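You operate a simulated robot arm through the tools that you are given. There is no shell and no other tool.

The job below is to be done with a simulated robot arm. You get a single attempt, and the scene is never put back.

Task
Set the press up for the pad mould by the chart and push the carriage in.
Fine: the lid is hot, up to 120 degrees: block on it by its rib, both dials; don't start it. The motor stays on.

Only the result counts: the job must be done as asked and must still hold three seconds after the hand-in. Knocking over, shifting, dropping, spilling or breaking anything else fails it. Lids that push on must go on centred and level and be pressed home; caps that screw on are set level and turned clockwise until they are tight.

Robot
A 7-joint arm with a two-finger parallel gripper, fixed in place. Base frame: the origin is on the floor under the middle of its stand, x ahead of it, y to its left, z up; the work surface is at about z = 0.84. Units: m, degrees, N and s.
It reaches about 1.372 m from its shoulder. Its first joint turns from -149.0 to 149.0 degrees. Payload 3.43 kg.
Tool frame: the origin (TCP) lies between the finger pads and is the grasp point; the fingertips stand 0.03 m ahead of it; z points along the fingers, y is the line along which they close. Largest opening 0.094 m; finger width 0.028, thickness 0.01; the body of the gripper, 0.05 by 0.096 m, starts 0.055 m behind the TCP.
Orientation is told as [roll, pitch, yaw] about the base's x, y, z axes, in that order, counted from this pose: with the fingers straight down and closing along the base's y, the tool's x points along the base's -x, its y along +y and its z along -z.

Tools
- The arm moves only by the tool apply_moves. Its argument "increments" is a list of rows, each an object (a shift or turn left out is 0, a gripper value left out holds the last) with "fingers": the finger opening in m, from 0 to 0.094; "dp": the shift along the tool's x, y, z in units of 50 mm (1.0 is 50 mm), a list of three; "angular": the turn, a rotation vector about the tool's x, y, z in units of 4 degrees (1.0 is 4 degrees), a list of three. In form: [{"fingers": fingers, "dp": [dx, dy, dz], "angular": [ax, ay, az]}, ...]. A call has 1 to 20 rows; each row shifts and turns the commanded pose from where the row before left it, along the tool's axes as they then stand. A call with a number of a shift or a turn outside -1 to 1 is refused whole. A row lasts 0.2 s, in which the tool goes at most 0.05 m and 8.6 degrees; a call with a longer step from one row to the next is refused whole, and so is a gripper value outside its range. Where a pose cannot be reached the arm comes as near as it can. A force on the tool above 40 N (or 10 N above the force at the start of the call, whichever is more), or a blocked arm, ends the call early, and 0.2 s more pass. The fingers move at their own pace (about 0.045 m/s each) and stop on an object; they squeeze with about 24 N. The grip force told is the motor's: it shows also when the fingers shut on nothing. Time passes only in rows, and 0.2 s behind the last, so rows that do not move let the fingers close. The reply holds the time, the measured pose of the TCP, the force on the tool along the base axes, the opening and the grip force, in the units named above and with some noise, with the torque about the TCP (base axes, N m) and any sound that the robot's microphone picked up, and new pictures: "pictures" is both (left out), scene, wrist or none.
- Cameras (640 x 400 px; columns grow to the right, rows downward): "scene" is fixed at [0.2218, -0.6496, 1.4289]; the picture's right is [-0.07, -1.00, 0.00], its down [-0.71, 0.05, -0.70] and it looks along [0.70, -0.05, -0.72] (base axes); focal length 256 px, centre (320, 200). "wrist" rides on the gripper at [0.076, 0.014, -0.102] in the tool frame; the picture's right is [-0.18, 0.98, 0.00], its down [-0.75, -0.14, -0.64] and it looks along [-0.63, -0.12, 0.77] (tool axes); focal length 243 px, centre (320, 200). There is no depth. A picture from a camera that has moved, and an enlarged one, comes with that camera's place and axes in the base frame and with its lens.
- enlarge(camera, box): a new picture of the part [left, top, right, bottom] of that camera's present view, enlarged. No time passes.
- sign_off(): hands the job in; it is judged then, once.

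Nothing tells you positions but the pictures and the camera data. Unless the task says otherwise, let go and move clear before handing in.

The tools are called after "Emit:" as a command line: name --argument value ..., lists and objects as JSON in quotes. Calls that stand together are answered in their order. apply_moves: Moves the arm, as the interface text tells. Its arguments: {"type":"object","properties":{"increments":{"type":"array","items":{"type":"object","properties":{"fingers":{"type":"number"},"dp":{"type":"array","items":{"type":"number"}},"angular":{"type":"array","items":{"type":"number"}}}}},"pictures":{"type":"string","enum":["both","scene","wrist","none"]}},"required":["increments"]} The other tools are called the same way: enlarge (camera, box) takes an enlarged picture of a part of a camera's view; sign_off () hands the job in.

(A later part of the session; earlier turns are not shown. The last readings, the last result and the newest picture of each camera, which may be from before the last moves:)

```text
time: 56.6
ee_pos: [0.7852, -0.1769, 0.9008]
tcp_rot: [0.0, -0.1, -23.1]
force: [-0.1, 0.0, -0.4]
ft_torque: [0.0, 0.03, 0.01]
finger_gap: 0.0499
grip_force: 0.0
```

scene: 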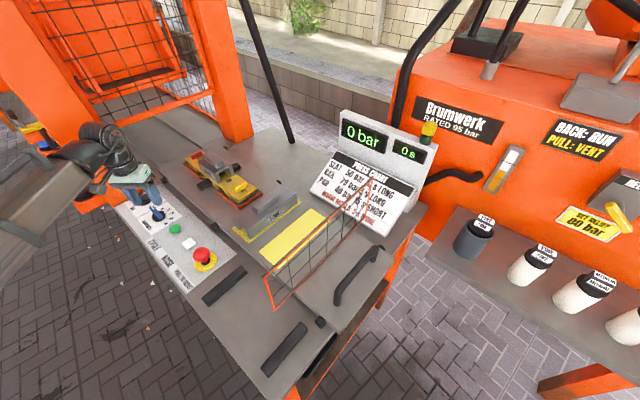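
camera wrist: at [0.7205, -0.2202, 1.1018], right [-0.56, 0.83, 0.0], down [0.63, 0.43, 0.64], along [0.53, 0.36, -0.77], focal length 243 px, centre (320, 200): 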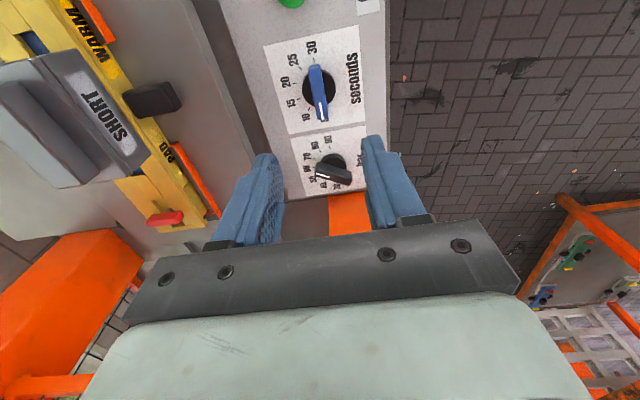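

It passed straight under the forearm without contact at this lower height. I'll run the rest of the range to -65°.

Emit:
apply_moves --increments '[{"angular": [0, 0, 1]}, {"angular": [0, 0, 1]}, {"angular": [0, 0, 1]}, {"angular": [0, 0, 1]}, {"angular": [0, 0, 1]}, {"angular": [0, 0, 1]}, {"angular": [0, 0, 1]}, {"angular": [0, 0, 1]}, {"angular": [0, 0, 1]}, {"angular": [0, 0, 1]}, {"angular": [0, 0, 0.5]}, {"dp": [0, 0, 0]}]' --pictures "both"

Emit:
enlarge --camera "wrist" --box '[200, 40, 440, 240]'

```text
time: 59.2
ee_pos: [0.7847, -0.1762, 0.9006]
tcp_rot: [0.1, -0.1, -65.0]
force: [-0.1, -0.1, 0.6]
ft_torque: [0.0, 0.02, -0.05]
finger_gap: 0.0502
grip_force: 0.1
camera wrist: at [0.7657, -0.1015, 1.0021], right [0.97, 0.25, 0.0], down [0.19, -0.74, 0.64], along [0.16, -0.62, -0.77], focal length 243 px, centre (320, 200)
```

scene: 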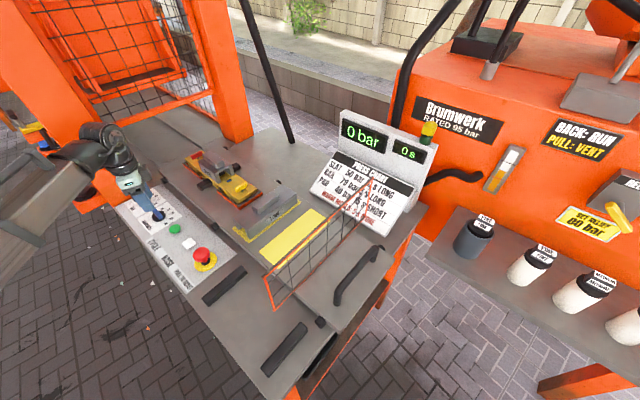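
wrist: 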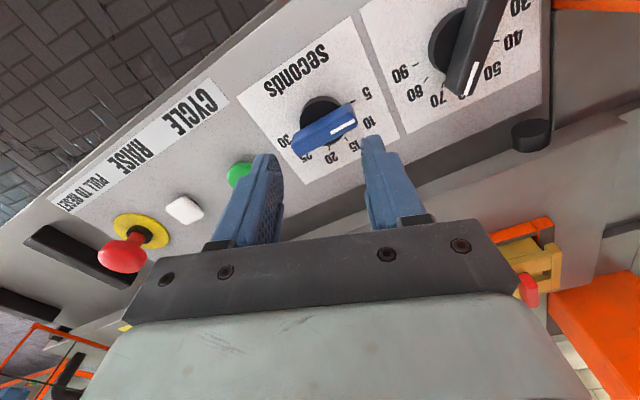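

```text
2.00 times, centred on (320, 140) of wrist
camera zoom: at [0.7657, -0.1015, 1.0021], right [0.97, 0.25, 0.0], down [0.19, -0.74, 0.64], along [0.16, -0.62, -0.77], focal length 485 px, centre (320, 320)
```

zoom: 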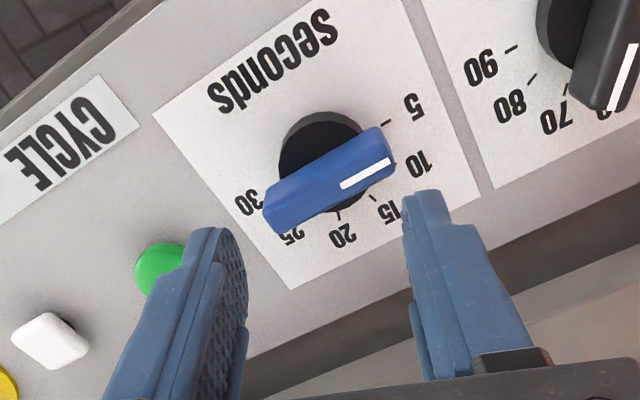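

The whole turning range is free here, so I can grip the seconds handle at 45° and turn it 108° clockwise in one go. I'll turn back to 45° first.

Emit:
apply_moves --increments '[{"angular": [0, 0, -1]}, {"angular": [0, 0, -1]}, {"angular": [0, 0, -1]}, {"angular": [0, 0, -1]}, {"angular": [0, 0, -1]}, {"angular": [0, 0, -1]}, {"angular": [0, 0, -1]}, {"angular": [0, 0, -1]}, {"angular": [0, 0, -1]}, {"angular": [0, 0, -1]}, {"angular": [0, 0, -1]}, {"angular": [0, 0, -1]}, {"angular": [0, 0, -1]}, {"angular": [0, 0, -1]}, {"angular": [0, 0, -1]}, {"angular": [0, 0, -1]}, {"angular": [0, 0, -1]}, {"angular": [0, 0, -1]}, {"angular": [0, 0, -1]}, {"angular": [0, 0, -1]}]' --pictures "none"

Emit:
apply_moves --increments '[{"angular": [0, 0, -1]}, {"angular": [0, 0, -1]}, {"angular": [0, 0, -1]}, {"angular": [0, 0, -1]}, {"angular": [0, 0, -1]}, {"angular": [0, 0, -1]}, {"angular": [0, 0, -1]}, {"angular": [0, 0, -0.5], "dp": [0, 0, 0.2]}, {"fingers": 0.032, "dp": [-0.027, 0, 0]}, {"dp": [0, 0, 0]}]' --pictures "both"

Emit:
enlarge --camera "wrist" --box '[250, 60, 410, 220]'

Emit:
enlarge --camera "scene" --box '[100, 160, 200, 240]'

```text
time: 63.4
ee_pos: [0.7857, -0.1767, 0.9011]
tcp_rot: [-0.1, -0.1, 15.0]
force: [-0.1, -0.3, 0.3]
ft_torque: [0.0, 0.02, 0.01]
finger_gap: 0.05
grip_force: 0.2
```

```text
time: 65.6
ee_pos: [0.7868, -0.1753, 0.8908]
tcp_rot: [0.0, 0.0, 45.0]
force: [0.1, 0.4, 0.7]
ft_torque: [0.01, -0.03, 0.01]
finger_gap: 0.0317
grip_force: 0.1
camera wrist: at [0.7217, -0.2192, 0.9921], right [-0.56, 0.83, 0.0], down [0.63, 0.43, 0.64], along [0.53, 0.36, -0.77], focal length 243 px, centre (320, 200)
```

scene: 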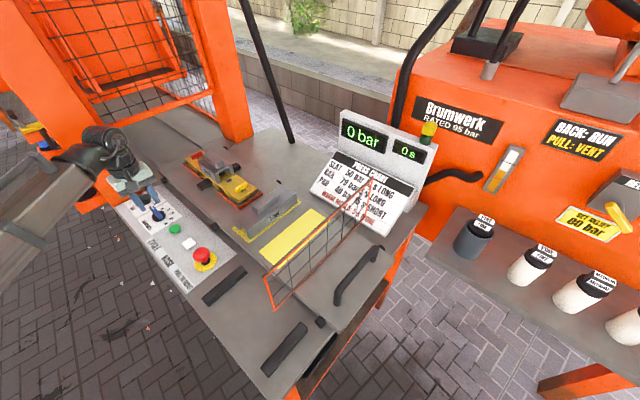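
wrist: 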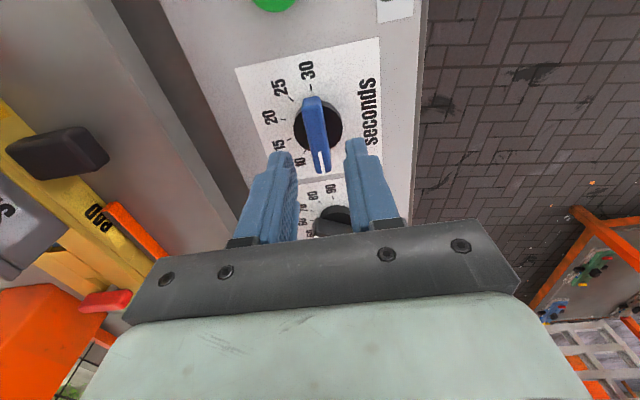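

```text
2.50 times, centred on (330, 140) of wrist
camera zoom: at [0.7217, -0.2192, 0.9921], right [-0.56, 0.83, 0.0], down [0.63, 0.43, 0.64], along [0.53, 0.36, -0.77], focal length 606 px, centre (295, 350)
```

zoom: 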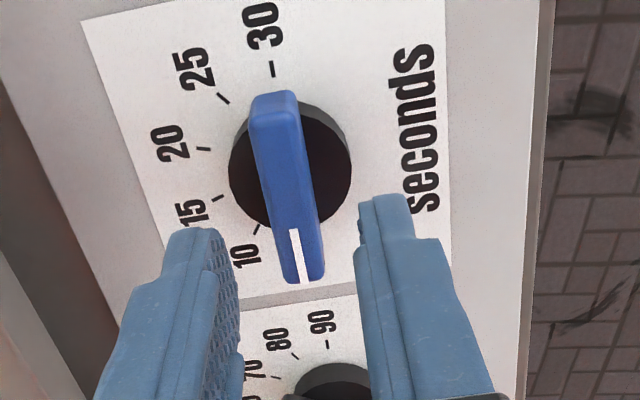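

```text
5.00 times, centred on (150, 200) of scene
camera zoom: at [0.2218, -0.6496, 1.4289], right [-0.07, -1.0, 0.0], down [-0.71, 0.05, -0.7], along [0.7, -0.05, -0.72], focal length 1279 px, centre (1170, 200)
```

zoom: 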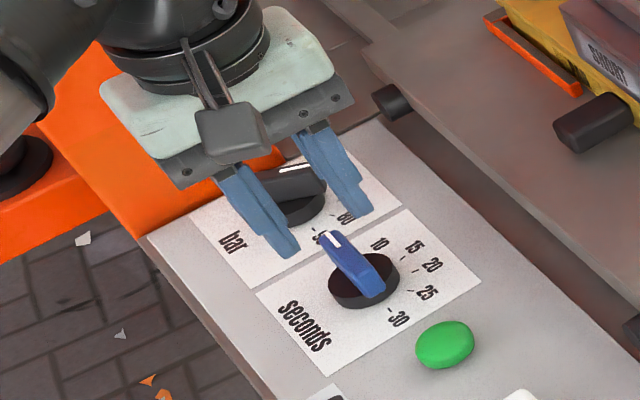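

Well aligned with the blue handle. I'll shift 1.5 mm to centre and go down beside the handle, feeling for the dial's skirt.

Emit:
apply_moves --increments '[{"dp": [0, -0.03, 0.2]}, {"dp": [0, 0, 0.3]}, {"dp": [0, 0, 0.25]}, {"dp": [0, 0, 0]}]' --pictures "wrist"

Emit:
enlarge --camera "wrist" --box '[250, 80, 410, 240]'

Emit:
enlarge --camera "scene" --box '[120, 170, 200, 240]'

```text
time: 66.6
ee_pos: [0.7878, -0.1768, 0.8533]
tcp_rot: [-0.1, 0.1, 44.9]
force: [0.1, 0.1, -0.3]
ft_torque: [-0.02, 0.03, 0.01]
finger_gap: 0.0317
grip_force: 0.1
camera wrist: at [0.7228, -0.2205, 0.9548], right [-0.56, 0.83, 0.0], down [0.63, 0.43, 0.64], along [0.53, 0.36, -0.77], focal length 243 px, centre (320, 200)
```

wrist: 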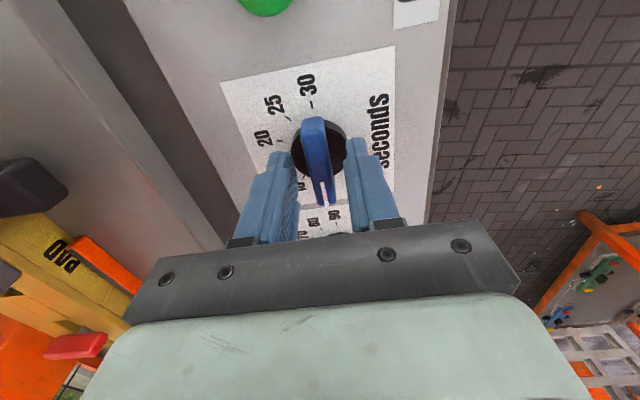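

```text
2.50 times, centred on (330, 160) of wrist
camera zoom: at [0.7228, -0.2205, 0.9548], right [-0.56, 0.83, 0.0], down [0.63, 0.43, 0.64], along [0.53, 0.36, -0.77], focal length 606 px, centre (295, 300)
```

zoom: 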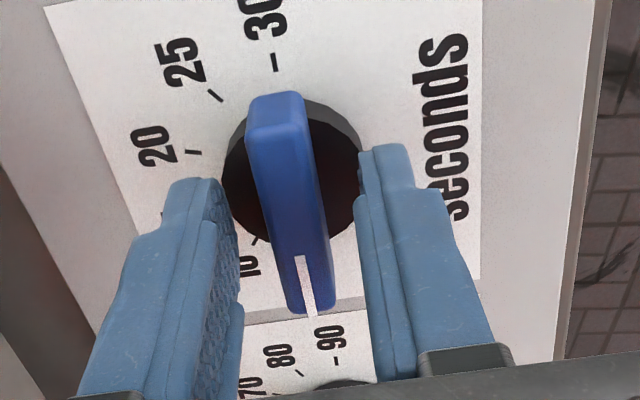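

```text
5.71 times, centred on (160, 205) of scene
camera zoom: at [0.2218, -0.6496, 1.4289], right [-0.07, -1.0, 0.0], down [-0.71, 0.05, -0.7], along [0.7, -0.05, -0.72], focal length 1462 px, centre (1234, 171)
```

zoom: 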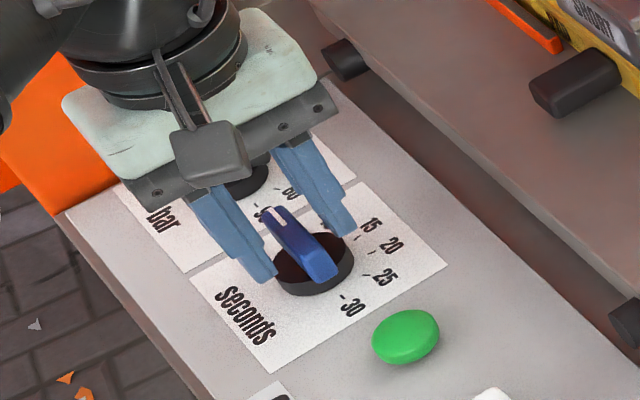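

Emit:
apply_moves --increments '[{"dp": [0, 0, 0.05]}, {"dp": [0, 0, 0.05]}, {"dp": [0, 0, 0]}]' --pictures "none"

Emit:
apply_moves --increments '[{"dp": [0, 0, 0.04]}, {"dp": [0, 0, 0.04]}, {"dp": [0, 0, 0]}]' --pictures "none"

```text
time: 67.4
ee_pos: [0.7863, -0.1781, 0.8476]
tcp_rot: [-0.1, -0.2, 44.9]
force: [0.6, 0.4, -0.1]
ft_torque: [-0.01, 0.02, -0.02]
finger_gap: 0.032
grip_force: 0.2
```

```text
time: 68.2
ee_pos: [0.7867, -0.177, 0.846]
tcp_rot: [-0.3, -0.1, 44.8]
force: [-3.2, -1.1, 11.0]
ft_torque: [0.03, 0.25, 0.0]
finger_gap: 0.0322
grip_force: 0.5
stopped in row 3: the force on the tool passed its limit at 42 N (the readings are from after the stop); the commanded pose is now the measured one
```

Skirt found at tip height 0.816. I'll rise 2 mm and close on the handle.

Emit:
apply_moves --increments '[{"dp": [0, 0, -0.05]}, {"fingers": 0.02}, {"fingers": 0.0}, {"dp": [0, 0, 0]}, {"dp": [0, 0, 0]}]' --pictures "wrist"

Emit:
enlarge --camera "wrist" --box '[250, 80, 410, 240]'

```text
time: 69.4
ee_pos: [0.7874, -0.1768, 0.8488]
tcp_rot: [-0.2, 0.0, 44.9]
force: [0.1, 2.1, -1.2]
ft_torque: [0.37, 0.31, -0.02]
finger_gap: 0.013
grip_force: 44.9
camera wrist: at [0.723, -0.2203, 0.9501], right [-0.56, 0.83, 0.0], down [0.63, 0.43, 0.64], along [0.53, 0.36, -0.76], focal length 243 px, centre (320, 200)
```

wrist: 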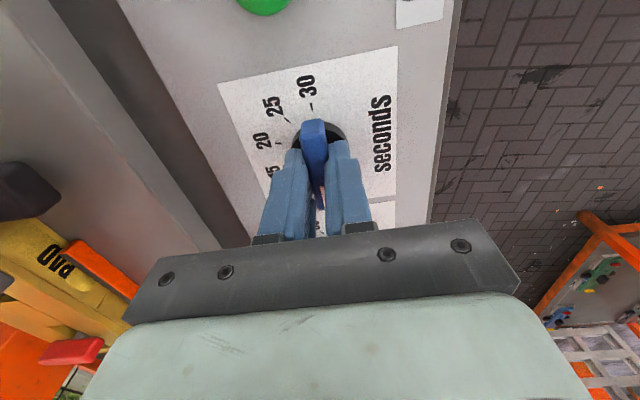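

```text
2.50 times, centred on (330, 160) of wrist
camera zoom: at [0.723, -0.2203, 0.9501], right [-0.56, 0.83, 0.0], down [0.63, 0.43, 0.64], along [0.53, 0.36, -0.76], focal length 606 px, centre (295, 300)
```

zoom: 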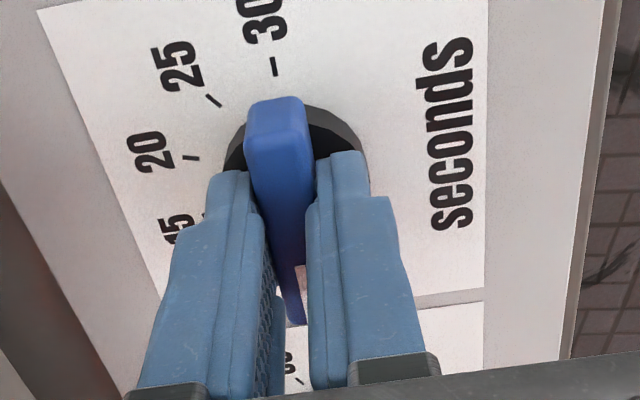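

Gripped on the handle (gap 13 mm). I'll turn clockwise one division (36°) and check.

Emit:
apply_moves --increments '[{"angular": [0, 0, 0.5]}, {"angular": [0, 0, 0.75]}, {"angular": [0, 0, 0.75]}, {"angular": [0, 0, 1]}, {"angular": [0, 0, 1]}, {"angular": [0, 0, 1]}, {"angular": [0, 0, 1]}, {"angular": [0, 0, 1]}, {"angular": [0, 0, 1]}, {"angular": [0, 0, 1]}, {"dp": [0, 0, 0]}]' --pictures "both"

Emit:
enlarge --camera "wrist" --box '[240, 60, 420, 240]'

```text
time: 71.8
ee_pos: [0.7881, -0.178, 0.8497]
tcp_rot: [0.0, -0.1, 8.8]
force: [-0.3, 8.8, -2.1]
ft_torque: [0.17, 1.31, 0.02]
finger_gap: 0.0129
grip_force: 44.8
camera wrist: at [0.7095, -0.1741, 0.95], right [0.03, 1.0, 0.0], down [0.76, -0.02, 0.65], along [0.64, -0.02, -0.76], focal length 243 px, centre (320, 200)
```

scene: 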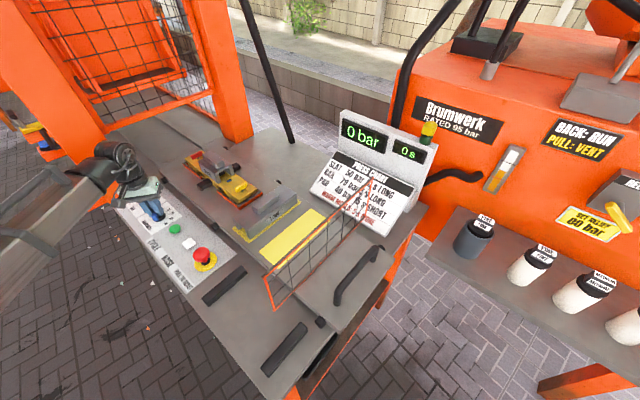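
wrist: 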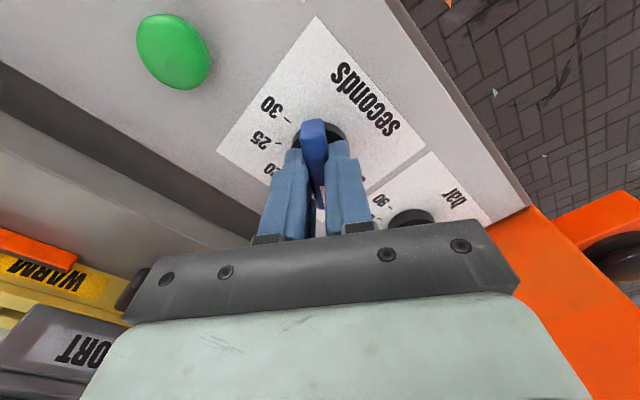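

```text
2.22 times, centred on (330, 150) of wrist
camera zoom: at [0.7095, -0.1741, 0.95], right [0.03, 1.0, 0.0], down [0.76, -0.02, 0.65], along [0.64, -0.02, -0.76], focal length 539 px, centre (298, 311)
```

zoom: 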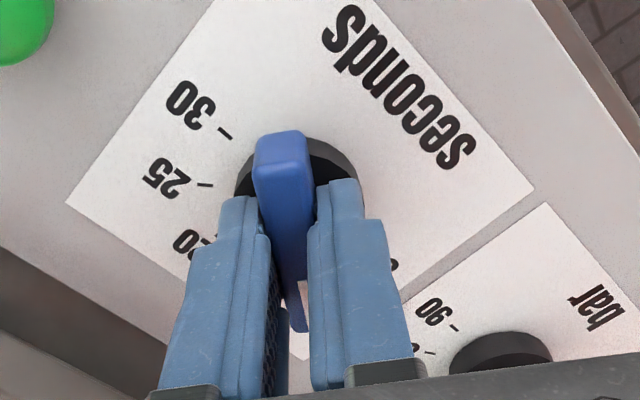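

Turned 36° with no slip. The dial centre is pulling the tool about 1.5 mm toward +y, so I'll relieve that and continue.

Emit:
apply_moves --increments '[{"dp": [0, 0.03, 0]}, {"angular": [0, 0, 0.75]}, {"angular": [0, 0, 0.75]}, {"angular": [0, 0, 0.75]}, {"angular": [0, 0, 0.75]}, {"angular": [0, 0, 1]}, {"angular": [0, 0, 1]}, {"angular": [0, 0, 1]}, {"angular": [0, 0, 1]}, {"angular": [0, 0, 1]}, {"angular": [0, 0, 1]}, {"dp": [0, 0, 0]}]' --pictures "wrist"

Emit:
enlarge --camera "wrist" --box '[240, 60, 420, 240]'

```text
time: 74.4
ee_pos: [0.7877, -0.1764, 0.8485]
tcp_rot: [-0.2, -0.2, -27.2]
force: [1.9, -19.0, 1.9]
ft_torque: [0.1, 0.78, 0.01]
finger_gap: 0.013
grip_force: 45.6
camera wrist: at [0.7257, -0.1288, 0.9499], right [0.61, 0.79, 0.0], down [0.6, -0.47, 0.65], along [0.51, -0.4, -0.76], focal length 243 px, centre (320, 200)
```

wrist: 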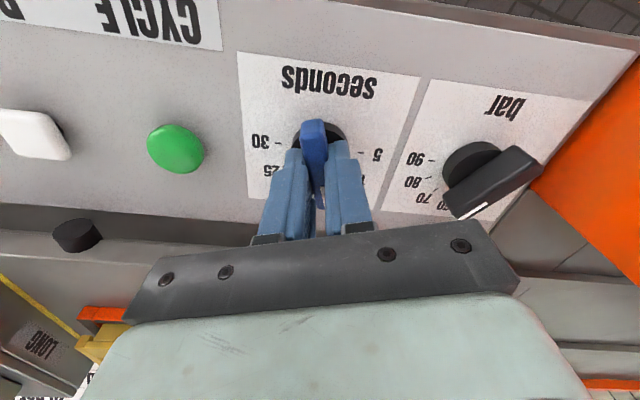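

```text
2.22 times, centred on (330, 150) of wrist
camera zoom: at [0.7257, -0.1288, 0.9499], right [0.61, 0.79, 0.0], down [0.6, -0.47, 0.65], along [0.51, -0.4, -0.76], focal length 539 px, centre (298, 311)
```

zoom: 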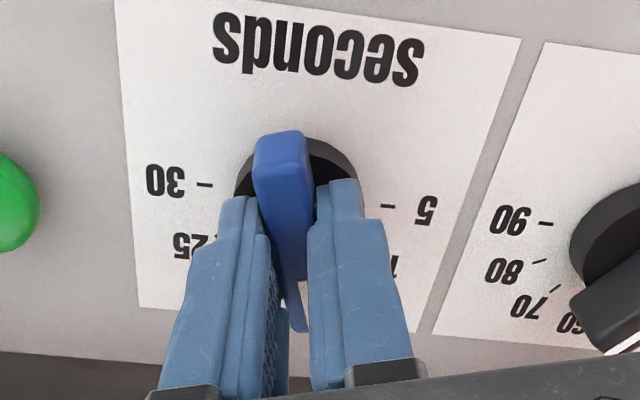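

At 15 s now. I'll ease the side load (about 1 mm back) and turn the last 36° to 20 s.

Emit:
apply_moves --increments '[{"dp": [-0.008, -0.017, 0]}, {"angular": [0, 0, 0.75]}, {"angular": [0, 0, 0.75]}, {"angular": [0, 0, 0.75]}, {"angular": [0, 0, 0.75]}, {"angular": [0, 0, 1]}, {"angular": [0, 0, 1]}, {"angular": [0, 0, 1]}, {"angular": [0, 0, 1]}, {"angular": [0, 0, 1]}, {"angular": [0, 0, 0.95]}, {"dp": [0, 0, 0]}]' --pictures "wrist"

Emit:
enlarge --camera "wrist" --box '[240, 60, 420, 240]'

```text
time: 77.0
ee_pos: [0.7873, -0.1772, 0.8483]
tcp_rot: [0.2, -0.1, -62.9]
force: [3.6, 0.1, 0.0]
ft_torque: [-1.38, -0.33, 0.02]
finger_gap: 0.013
grip_force: 44.8
camera wrist: at [0.765, -0.102, 0.9502], right [0.96, 0.28, 0.0], down [0.21, -0.73, 0.64], along [0.18, -0.62, -0.77], focal length 243 px, centre (320, 200)
```

wrist: 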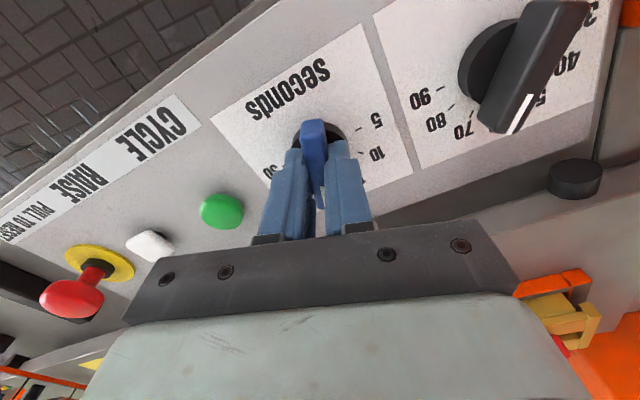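

```text
2.22 times, centred on (330, 150) of wrist
camera zoom: at [0.765, -0.102, 0.9502], right [0.96, 0.28, 0.0], down [0.21, -0.73, 0.64], along [0.18, -0.62, -0.77], focal length 539 px, centre (298, 311)
```

zoom: 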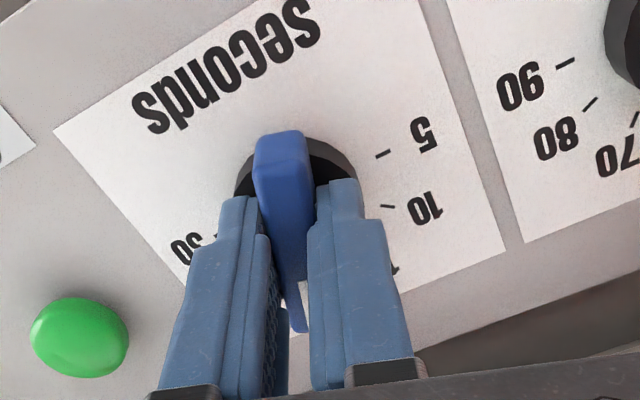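

Handle at 20 s by angle. I'll open, rise and check the pointer.

Emit:
apply_moves --increments '[{"fingers": 0.02}, {"fingers": 0.034}, {"dp": [0, 0, 0]}, {"dp": [0, 0, -0.2]}, {"dp": [0, 0, -0.5]}, {"dp": [0, 0, -0.5]}, {"dp": [0, 0, -0.5]}, {"dp": [0, 0, 0]}]' --pictures "both"

Emit:
enlarge --camera "wrist" --box '[230, 40, 410, 200]'

Emit:
enlarge --camera "scene" --box '[110, 165, 210, 240]'

```text
time: 78.8
ee_pos: [0.7848, -0.1763, 0.9345]
tcp_rot: [0.2, -0.2, -62.9]
force: [-0.8, -0.5, -0.1]
ft_torque: [-0.01, 0.02, 0.02]
finger_gap: 0.034
grip_force: 0.0
camera wrist: at [0.7642, -0.1019, 1.0355], right [0.96, 0.28, 0.0], down [0.21, -0.73, 0.64], along [0.19, -0.62, -0.77], focal length 243 px, centre (320, 200)
```

scene: 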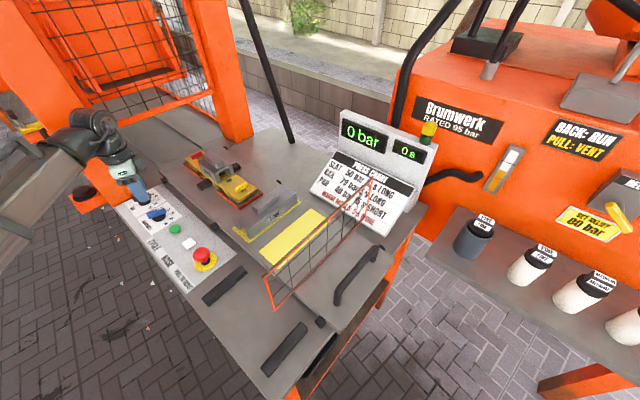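
wrist: 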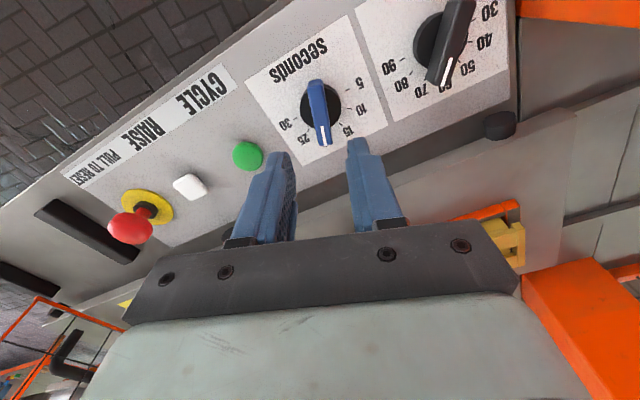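

```text
2.50 times, centred on (320, 120) of wrist
camera zoom: at [0.7642, -0.1019, 1.0355], right [0.96, 0.28, 0.0], down [0.21, -0.73, 0.64], along [0.19, -0.62, -0.77], focal length 606 px, centre (320, 400)
```

zoom: 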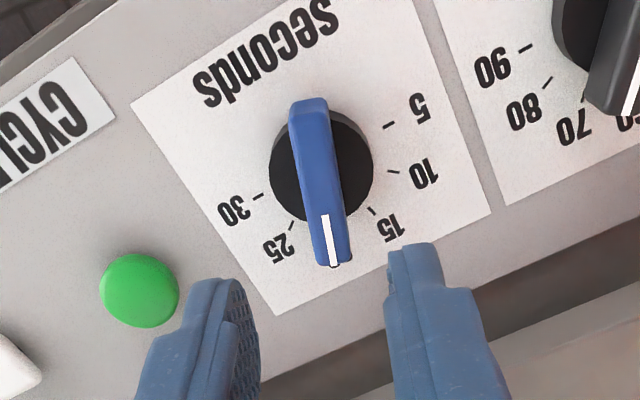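

```text
5.33 times, centred on (160, 202) of scene
camera zoom: at [0.2218, -0.6496, 1.4289], right [-0.07, -1.0, 0.0], down [-0.71, 0.05, -0.7], along [0.7, -0.05, -0.72], focal length 1364 px, centre (1173, 187)
```

zoom: 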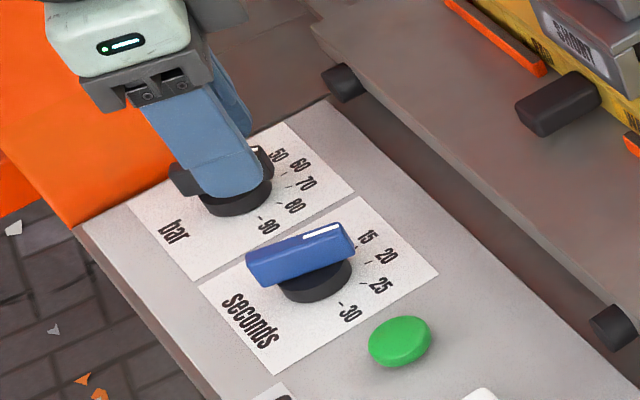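

The white pointer sits exactly on 20, between 15 and 25. The bar dial is close to the orange post, so there I'll push its pointer end round with closed fingers, keeping the hand clear of the post. First I'll turn back to 45° and close the fingers.

Emit:
apply_moves --increments '[{"dp": [0, 0, 0.6], "fingers": 0.0}, {"angular": [0, 0, -1]}, {"angular": [0, 0, -1]}, {"angular": [0, 0, -1]}, {"angular": [0, 0, -1]}, {"angular": [0, 0, -1]}, {"angular": [0, 0, -1]}, {"angular": [0, 0, -1]}, {"angular": [0, 0, -1]}, {"angular": [0, 0, -1]}, {"angular": [0, 0, -1]}, {"angular": [0, 0, -1]}, {"angular": [0, 0, -1]}, {"angular": [0, 0, -1]}, {"angular": [0, 0, -1]}, {"angular": [0, 0, -1]}, {"angular": [0, 0, -1]}, {"angular": [0, 0, -1]}, {"angular": [0, 0, -1]}, {"angular": [0, 0, -1]}]' --pictures "none"

Emit:
apply_moves --increments '[{"angular": [0, 0, -1]}, {"angular": [0, 0, -1]}, {"angular": [0, 0, -1]}, {"angular": [0, 0, -1]}, {"angular": [0, 0, -1]}, {"angular": [0, 0, -1]}, {"angular": [0, 0, -1]}, {"angular": [0, 0, -1]}, {"dp": [0, 0, 0]}]' --pictures "both"

Emit:
enlarge --camera "wrist" --box '[240, 60, 420, 240]'

```text
time: 83.0
ee_pos: [0.7861, -0.1766, 0.9037]
tcp_rot: [-0.1, -0.3, 13.1]
force: [-0.2, 0.5, 0.3]
ft_torque: [0.01, -0.02, -0.02]
finger_gap: 0.0002
grip_force: 24.0
```

```text
time: 85.0
ee_pos: [0.7869, -0.1758, 0.9035]
tcp_rot: [-0.3, 0.0, 45.1]
force: [-0.1, 0.0, -0.2]
ft_torque: [-0.02, -0.01, 0.02]
finger_gap: 0.0
grip_force: 23.6
camera wrist: at [0.7226, -0.2203, 1.005], right [-0.57, 0.82, 0.0], down [0.63, 0.44, 0.64], along [0.53, 0.36, -0.76], focal length 243 px, centre (320, 200)
```

scene: 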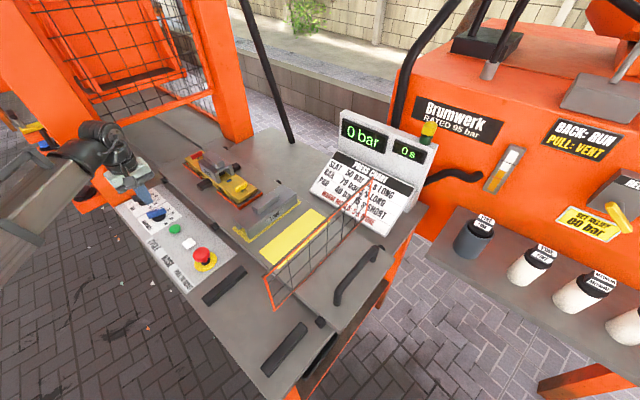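
wrist: 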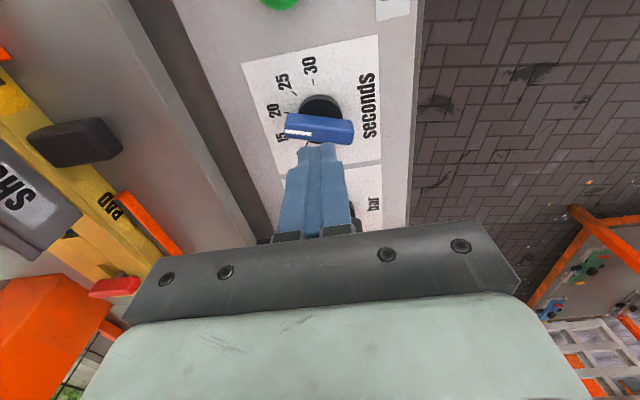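

```text
2.22 times, centred on (330, 150) of wrist
camera zoom: at [0.7226, -0.2203, 1.005], right [-0.57, 0.82, 0.0], down [0.63, 0.44, 0.64], along [0.53, 0.36, -0.76], focal length 539 px, centre (298, 311)
```

zoom: 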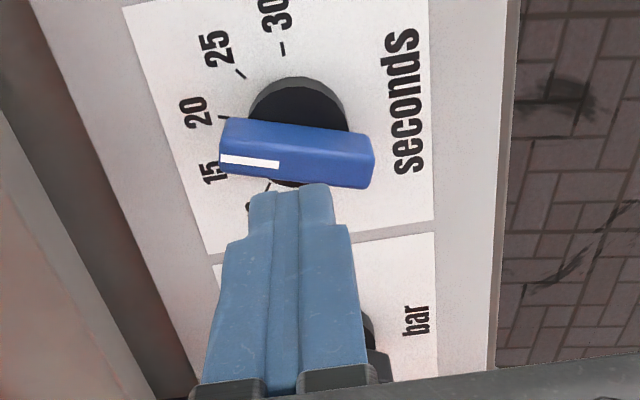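

Seconds pointer measures 17.7° (20 s = 18°). Now I'll move along to just short of the bar dial's pointer end.

Emit:
apply_moves --increments '[{"dp": [-0.45, -0.02, 0]}, {"dp": [-0.5, -0.02, 0]}, {"dp": [-0.45, -0.015, 0]}, {"dp": [0, 0, 0]}]' --pictures "both"

Emit:
enlarge --camera "wrist" --box '[240, 60, 420, 240]'

Emit:
enlarge --camera "scene" --box '[60, 110, 200, 230]'

```text
time: 86.0
ee_pos: [0.839, -0.1288, 0.9031]
tcp_rot: [-0.3, 0.0, 45.1]
force: [-0.4, -0.2, 0.2]
ft_torque: [0.0, 0.01, 0.02]
finger_gap: 0.0
grip_force: 24.1
camera wrist: at [0.7744, -0.1725, 1.0048], right [-0.57, 0.82, 0.0], down [0.63, 0.43, 0.64], along [0.53, 0.36, -0.76], focal length 243 px, centre (320, 200)
```

scene: 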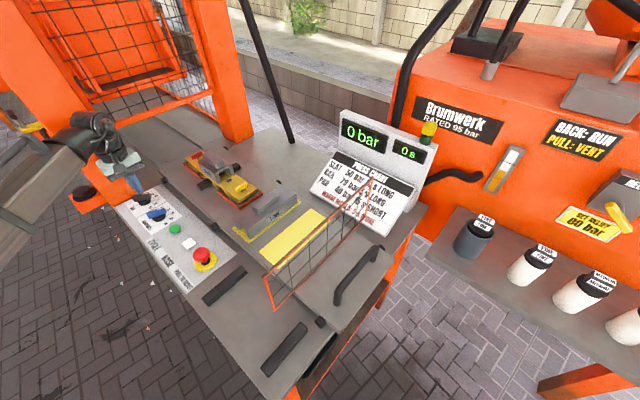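
wrist: 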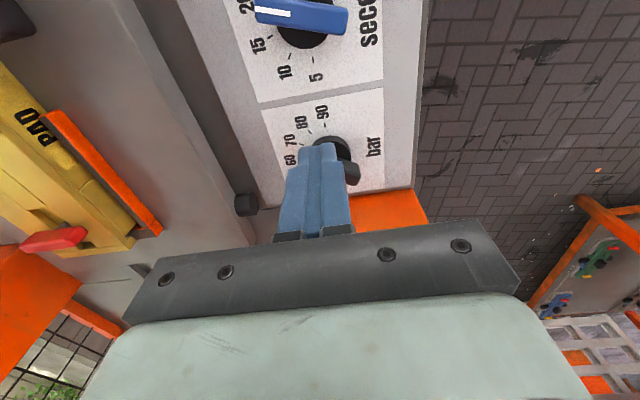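

```text
2.22 times, centred on (330, 150) of wrist
camera zoom: at [0.7744, -0.1725, 1.0048], right [-0.57, 0.82, 0.0], down [0.63, 0.43, 0.64], along [0.53, 0.36, -0.76], focal length 539 px, centre (298, 311)
```

zoom: 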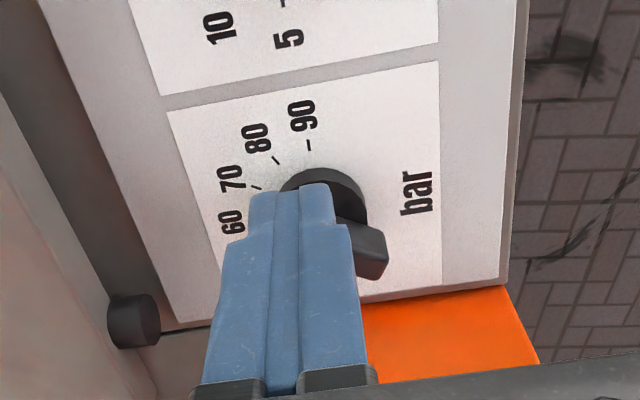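

```text
3.33 times, centred on (130, 170) of scene
camera zoom: at [0.2218, -0.6496, 1.4289], right [-0.07, -1.0, 0.0], down [-0.71, 0.05, -0.7], along [0.7, -0.05, -0.72], focal length 853 px, centre (953, 300)
```

zoom: 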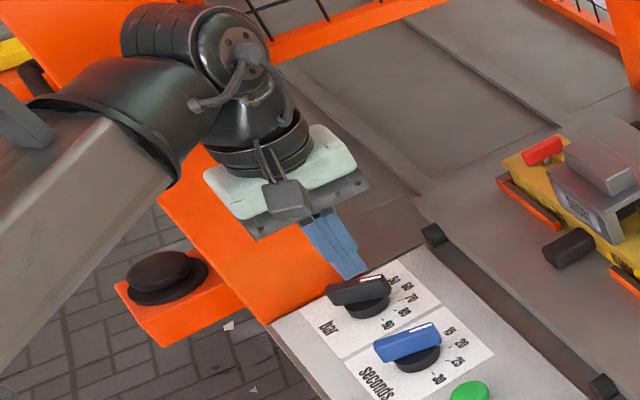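

Position matches the plan: the fingers are on the near side of the pointer with a 5 mm gap. I'll lower to tip height about 0.819, just above the skirt level.

Emit:
apply_moves --increments '[{"dp": [0, 0, 0.4]}, {"dp": [0, 0, 0.4]}, {"dp": [0, 0, 0.2]}, {"dp": [0, 0, 0.08]}, {"dp": [0, 0, 0]}]' --pictures "both"

Emit:
enlarge --camera "wrist" --box '[240, 60, 420, 240]'

Emit:
enlarge --camera "scene" --box '[100, 150, 200, 230]'

```text
time: 87.2
ee_pos: [0.8395, -0.1277, 0.8499]
tcp_rot: [-0.2, 0.0, 45.1]
force: [-0.4, 0.4, 0.0]
ft_torque: [0.0, 0.01, -0.06]
finger_gap: 0.0003
grip_force: 23.9
camera wrist: at [0.7745, -0.1726, 0.951], right [-0.57, 0.82, 0.0], down [0.63, 0.43, 0.64], along [0.53, 0.36, -0.76], focal length 243 px, centre (320, 200)
```

scene: 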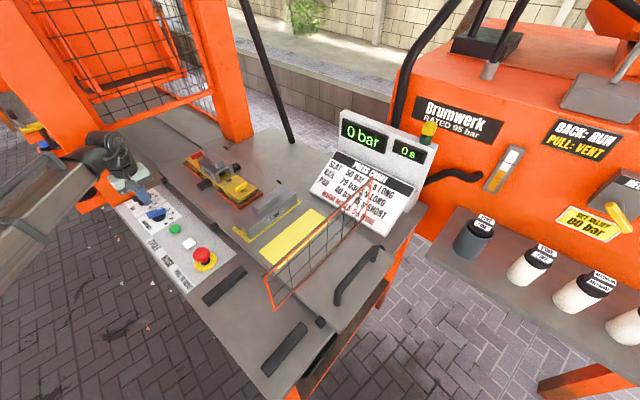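
wrist: 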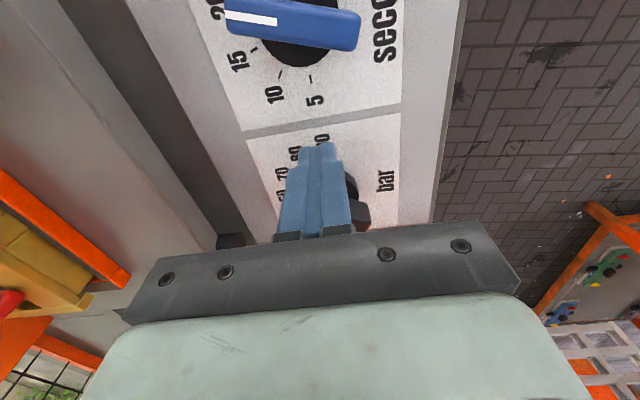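

```text
2.22 times, centred on (330, 150) of wrist
camera zoom: at [0.7745, -0.1726, 0.951], right [-0.57, 0.82, 0.0], down [0.63, 0.43, 0.64], along [0.53, 0.36, -0.76], focal length 539 px, centre (298, 311)
```

zoom: 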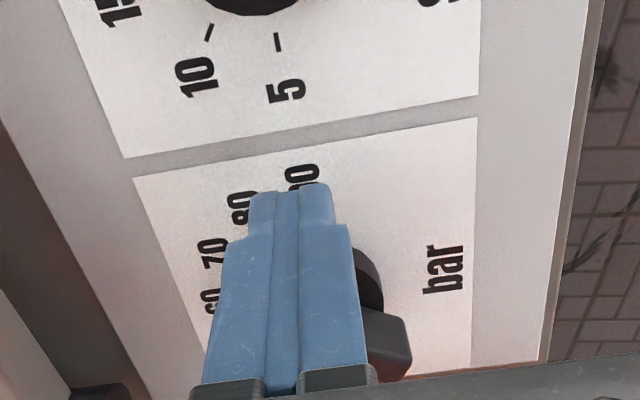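

```text
5.00 times, centred on (150, 190) of scene
camera zoom: at [0.2218, -0.6496, 1.4289], right [-0.07, -1.0, 0.0], down [-0.71, 0.05, -0.7], along [0.7, -0.05, -0.72], focal length 1279 px, centre (1170, 250)
```

zoom: 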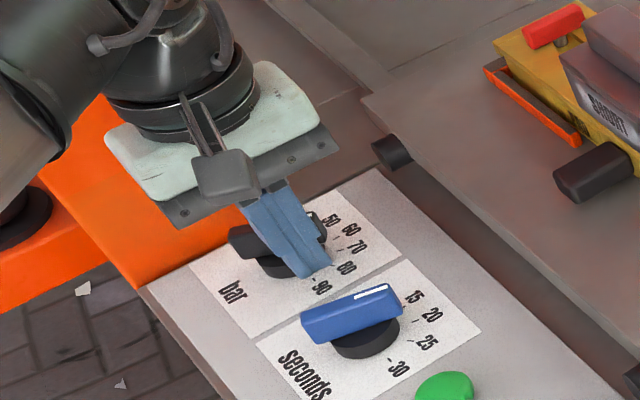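

I'll start pushing the pointer end toward +u (counter-clockwise) in small arc steps, watching the force.

Emit:
apply_moves --increments '[{"dp": [-0.088, -0.052, 0]}, {"dp": [-0.084, -0.07, 0]}, {"dp": [-0.078, -0.088, 0]}, {"dp": [-0.02, -0.2, 0]}, {"dp": [-0.02, -0.18, 0]}, {"dp": [0, 0, 0]}]' --pictures "both"

Emit:
enlarge --camera "wrist" --box '[240, 60, 420, 240]'

Emit:
enlarge --camera "scene" --box '[100, 150, 200, 230]'

```text
time: 88.6
ee_pos: [0.8696, -0.1402, 0.8498]
tcp_rot: [-0.2, -0.1, 45.1]
force: [-0.2, 1.0, 0.0]
ft_torque: [0.01, 0.01, -0.04]
finger_gap: 0.0
grip_force: 23.9
camera wrist: at [0.8059, -0.1833, 0.951], right [-0.57, 0.82, 0.0], down [0.63, 0.43, 0.64], along [0.53, 0.36, -0.76], focal length 243 px, centre (320, 200)
```

scene: 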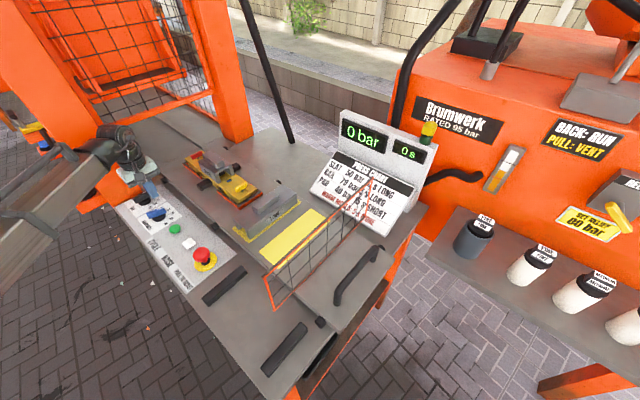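
wrist: 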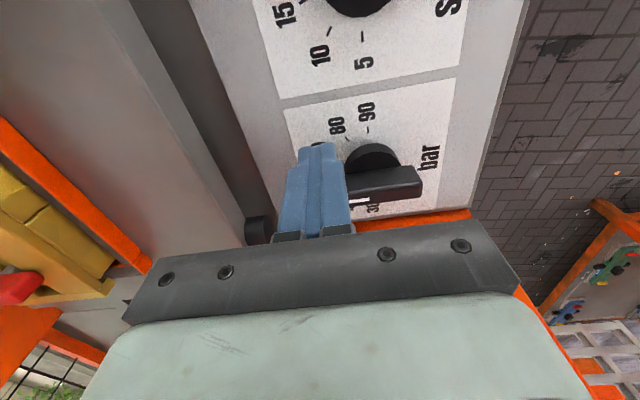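

```text
2.22 times, centred on (330, 150) of wrist
camera zoom: at [0.8059, -0.1833, 0.951], right [-0.57, 0.82, 0.0], down [0.63, 0.43, 0.64], along [0.53, 0.36, -0.76], focal length 539 px, centre (298, 311)
```

zoom: 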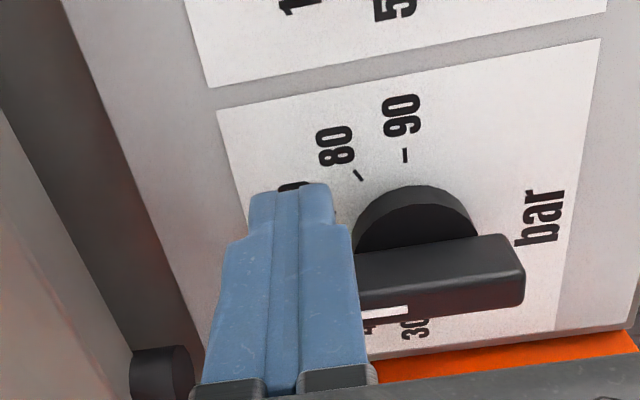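

```text
5.00 times, centred on (150, 190) of scene
camera zoom: at [0.2218, -0.6496, 1.4289], right [-0.07, -1.0, 0.0], down [-0.71, 0.05, -0.7], along [0.7, -0.05, -0.72], focal length 1279 px, centre (1170, 250)
```

zoom: 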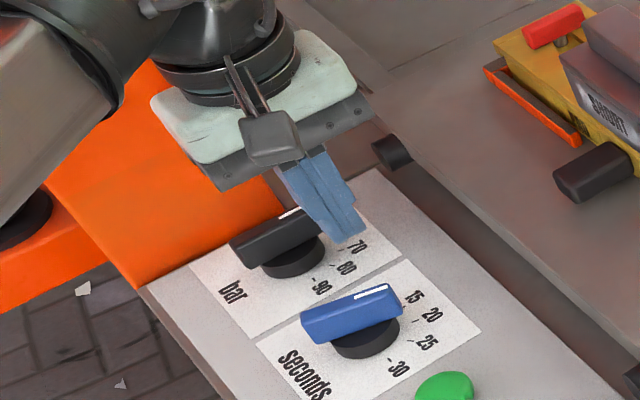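

The bar handle has swung to about 0–5° (60 bar direction), as planned. I'll keep pushing along the arc.

Emit:
apply_moves --increments '[{"dp": [-0.065, 0.006, 0]}, {"dp": [-0.065, 0.006, 0]}, {"dp": [-0.055, 0.004, 0]}, {"dp": [-0.055, 0.004, 0]}, {"dp": [-0.072, 0.022, 0]}, {"dp": [0, 0, 0]}]' --pictures "both"

Emit:
enlarge --camera "wrist" --box '[240, 60, 420, 240]'

Emit:
enlarge --camera "scene" --box '[100, 150, 200, 230]'

```text
time: 90.0
ee_pos: [0.8789, -0.1262, 0.8509]
tcp_rot: [-0.2, -0.1, 45.1]
force: [-6.5, -5.4, 2.2]
ft_torque: [-0.09, 0.12, 0.04]
finger_gap: 0.0
grip_force: 24.3
camera wrist: at [0.8143, -0.1706, 0.9517], right [-0.57, 0.82, 0.0], down [0.63, 0.43, 0.64], along [0.53, 0.36, -0.77], focal length 243 px, centre (320, 200)
```

scene: 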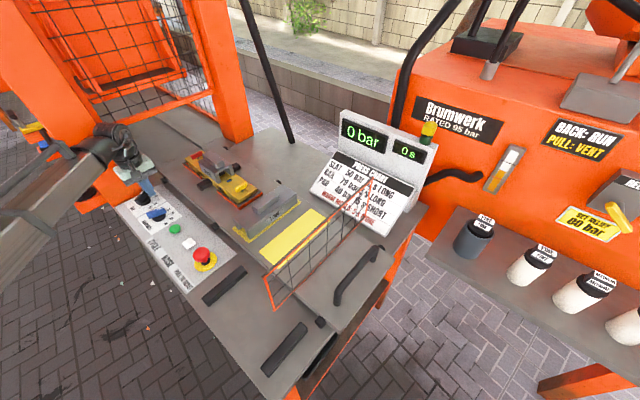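
wrist: 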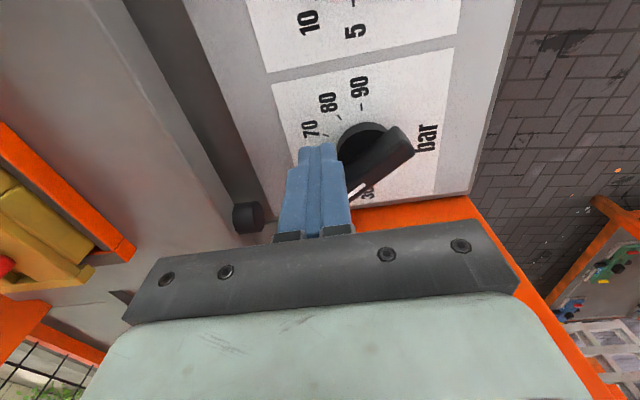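

```text
2.22 times, centred on (330, 150) of wrist
camera zoom: at [0.8143, -0.1706, 0.9517], right [-0.57, 0.82, 0.0], down [0.63, 0.43, 0.64], along [0.53, 0.36, -0.77], focal length 539 px, centre (298, 311)
```

zoom: 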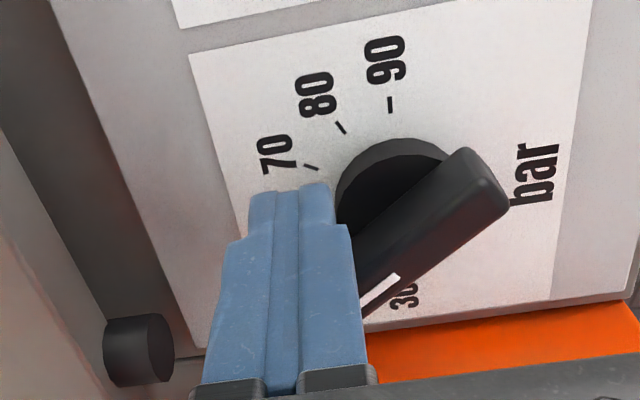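

```text
5.00 times, centred on (150, 190) of scene
camera zoom: at [0.2218, -0.6496, 1.4289], right [-0.07, -1.0, 0.0], down [-0.71, 0.05, -0.7], along [0.7, -0.05, -0.72], focal length 1279 px, centre (1170, 250)
```

zoom: 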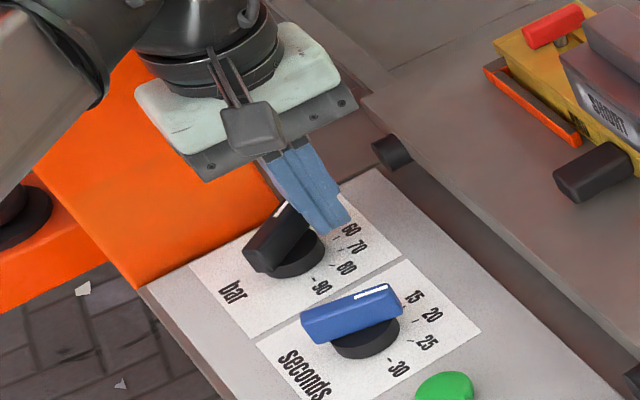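

The handle is now at about -43°, and 40 bar is at -60°. I'll back off, rise, turn to 15° (parallel to the 40-bar direction) and squeeze the handle there to finish exactly.

Emit:
apply_moves --increments '[{"dp": [0.05, -0.05, 0]}, {"dp": [0, 0, -0.3]}, {"dp": [0, 0, -0.5]}, {"dp": [0, 0, -0.3], "fingers": 0.034}, {"angular": [0, 0, 1]}, {"angular": [0, 0, 1]}, {"angular": [0, 0, 1]}, {"angular": [0, 0, 1]}, {"angular": [0, 0, 1]}, {"angular": [0, 0, 1]}, {"angular": [0, 0, 1]}, {"angular": [0, 0, 0.5]}, {"dp": [0, 0, 0]}]' --pictures "both"

Emit:
enlarge --camera "wrist" --box '[260, 60, 460, 220]'

```text
time: 92.8
ee_pos: [0.8791, -0.131, 0.9046]
tcp_rot: [-0.1, -0.2, 15.1]
force: [0.3, -0.6, 0.1]
ft_torque: [-0.03, 0.02, 0.0]
finger_gap: 0.0341
grip_force: 0.0
camera wrist: at [0.8012, -0.1361, 1.0062], right [-0.08, 1.0, 0.0], down [0.76, 0.06, 0.65], along [0.64, 0.05, -0.76], focal length 243 px, centre (320, 200)
```

scene: 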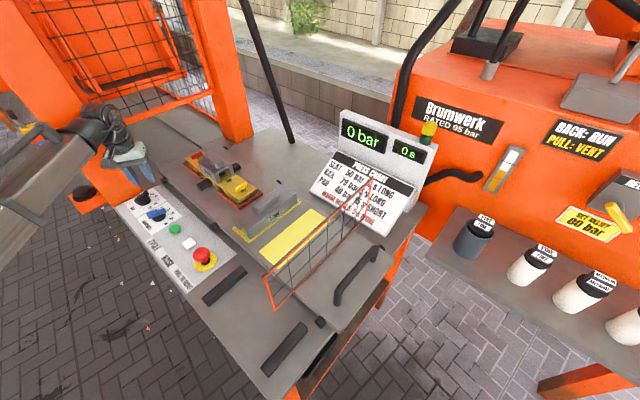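
wrist: 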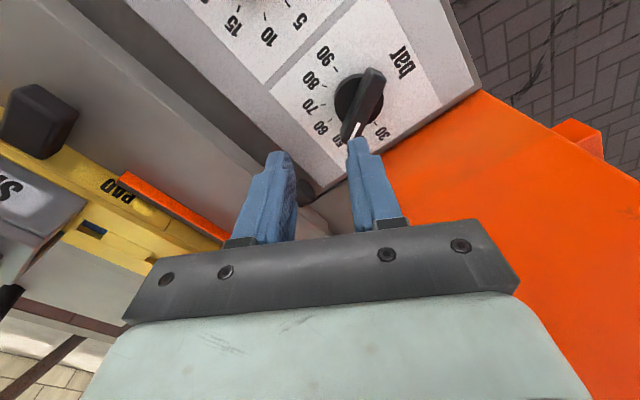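

```text
2.50 times, centred on (360, 140) of wrist
camera zoom: at [0.8012, -0.1361, 1.0062], right [-0.08, 1.0, 0.0], down [0.76, 0.06, 0.65], along [0.64, 0.05, -0.76], focal length 606 px, centre (220, 350)
```

zoom: 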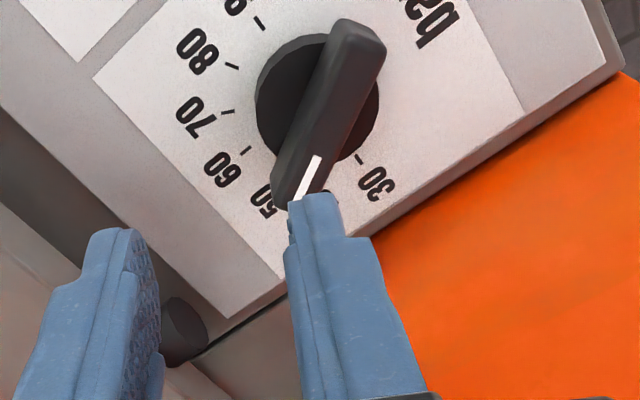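

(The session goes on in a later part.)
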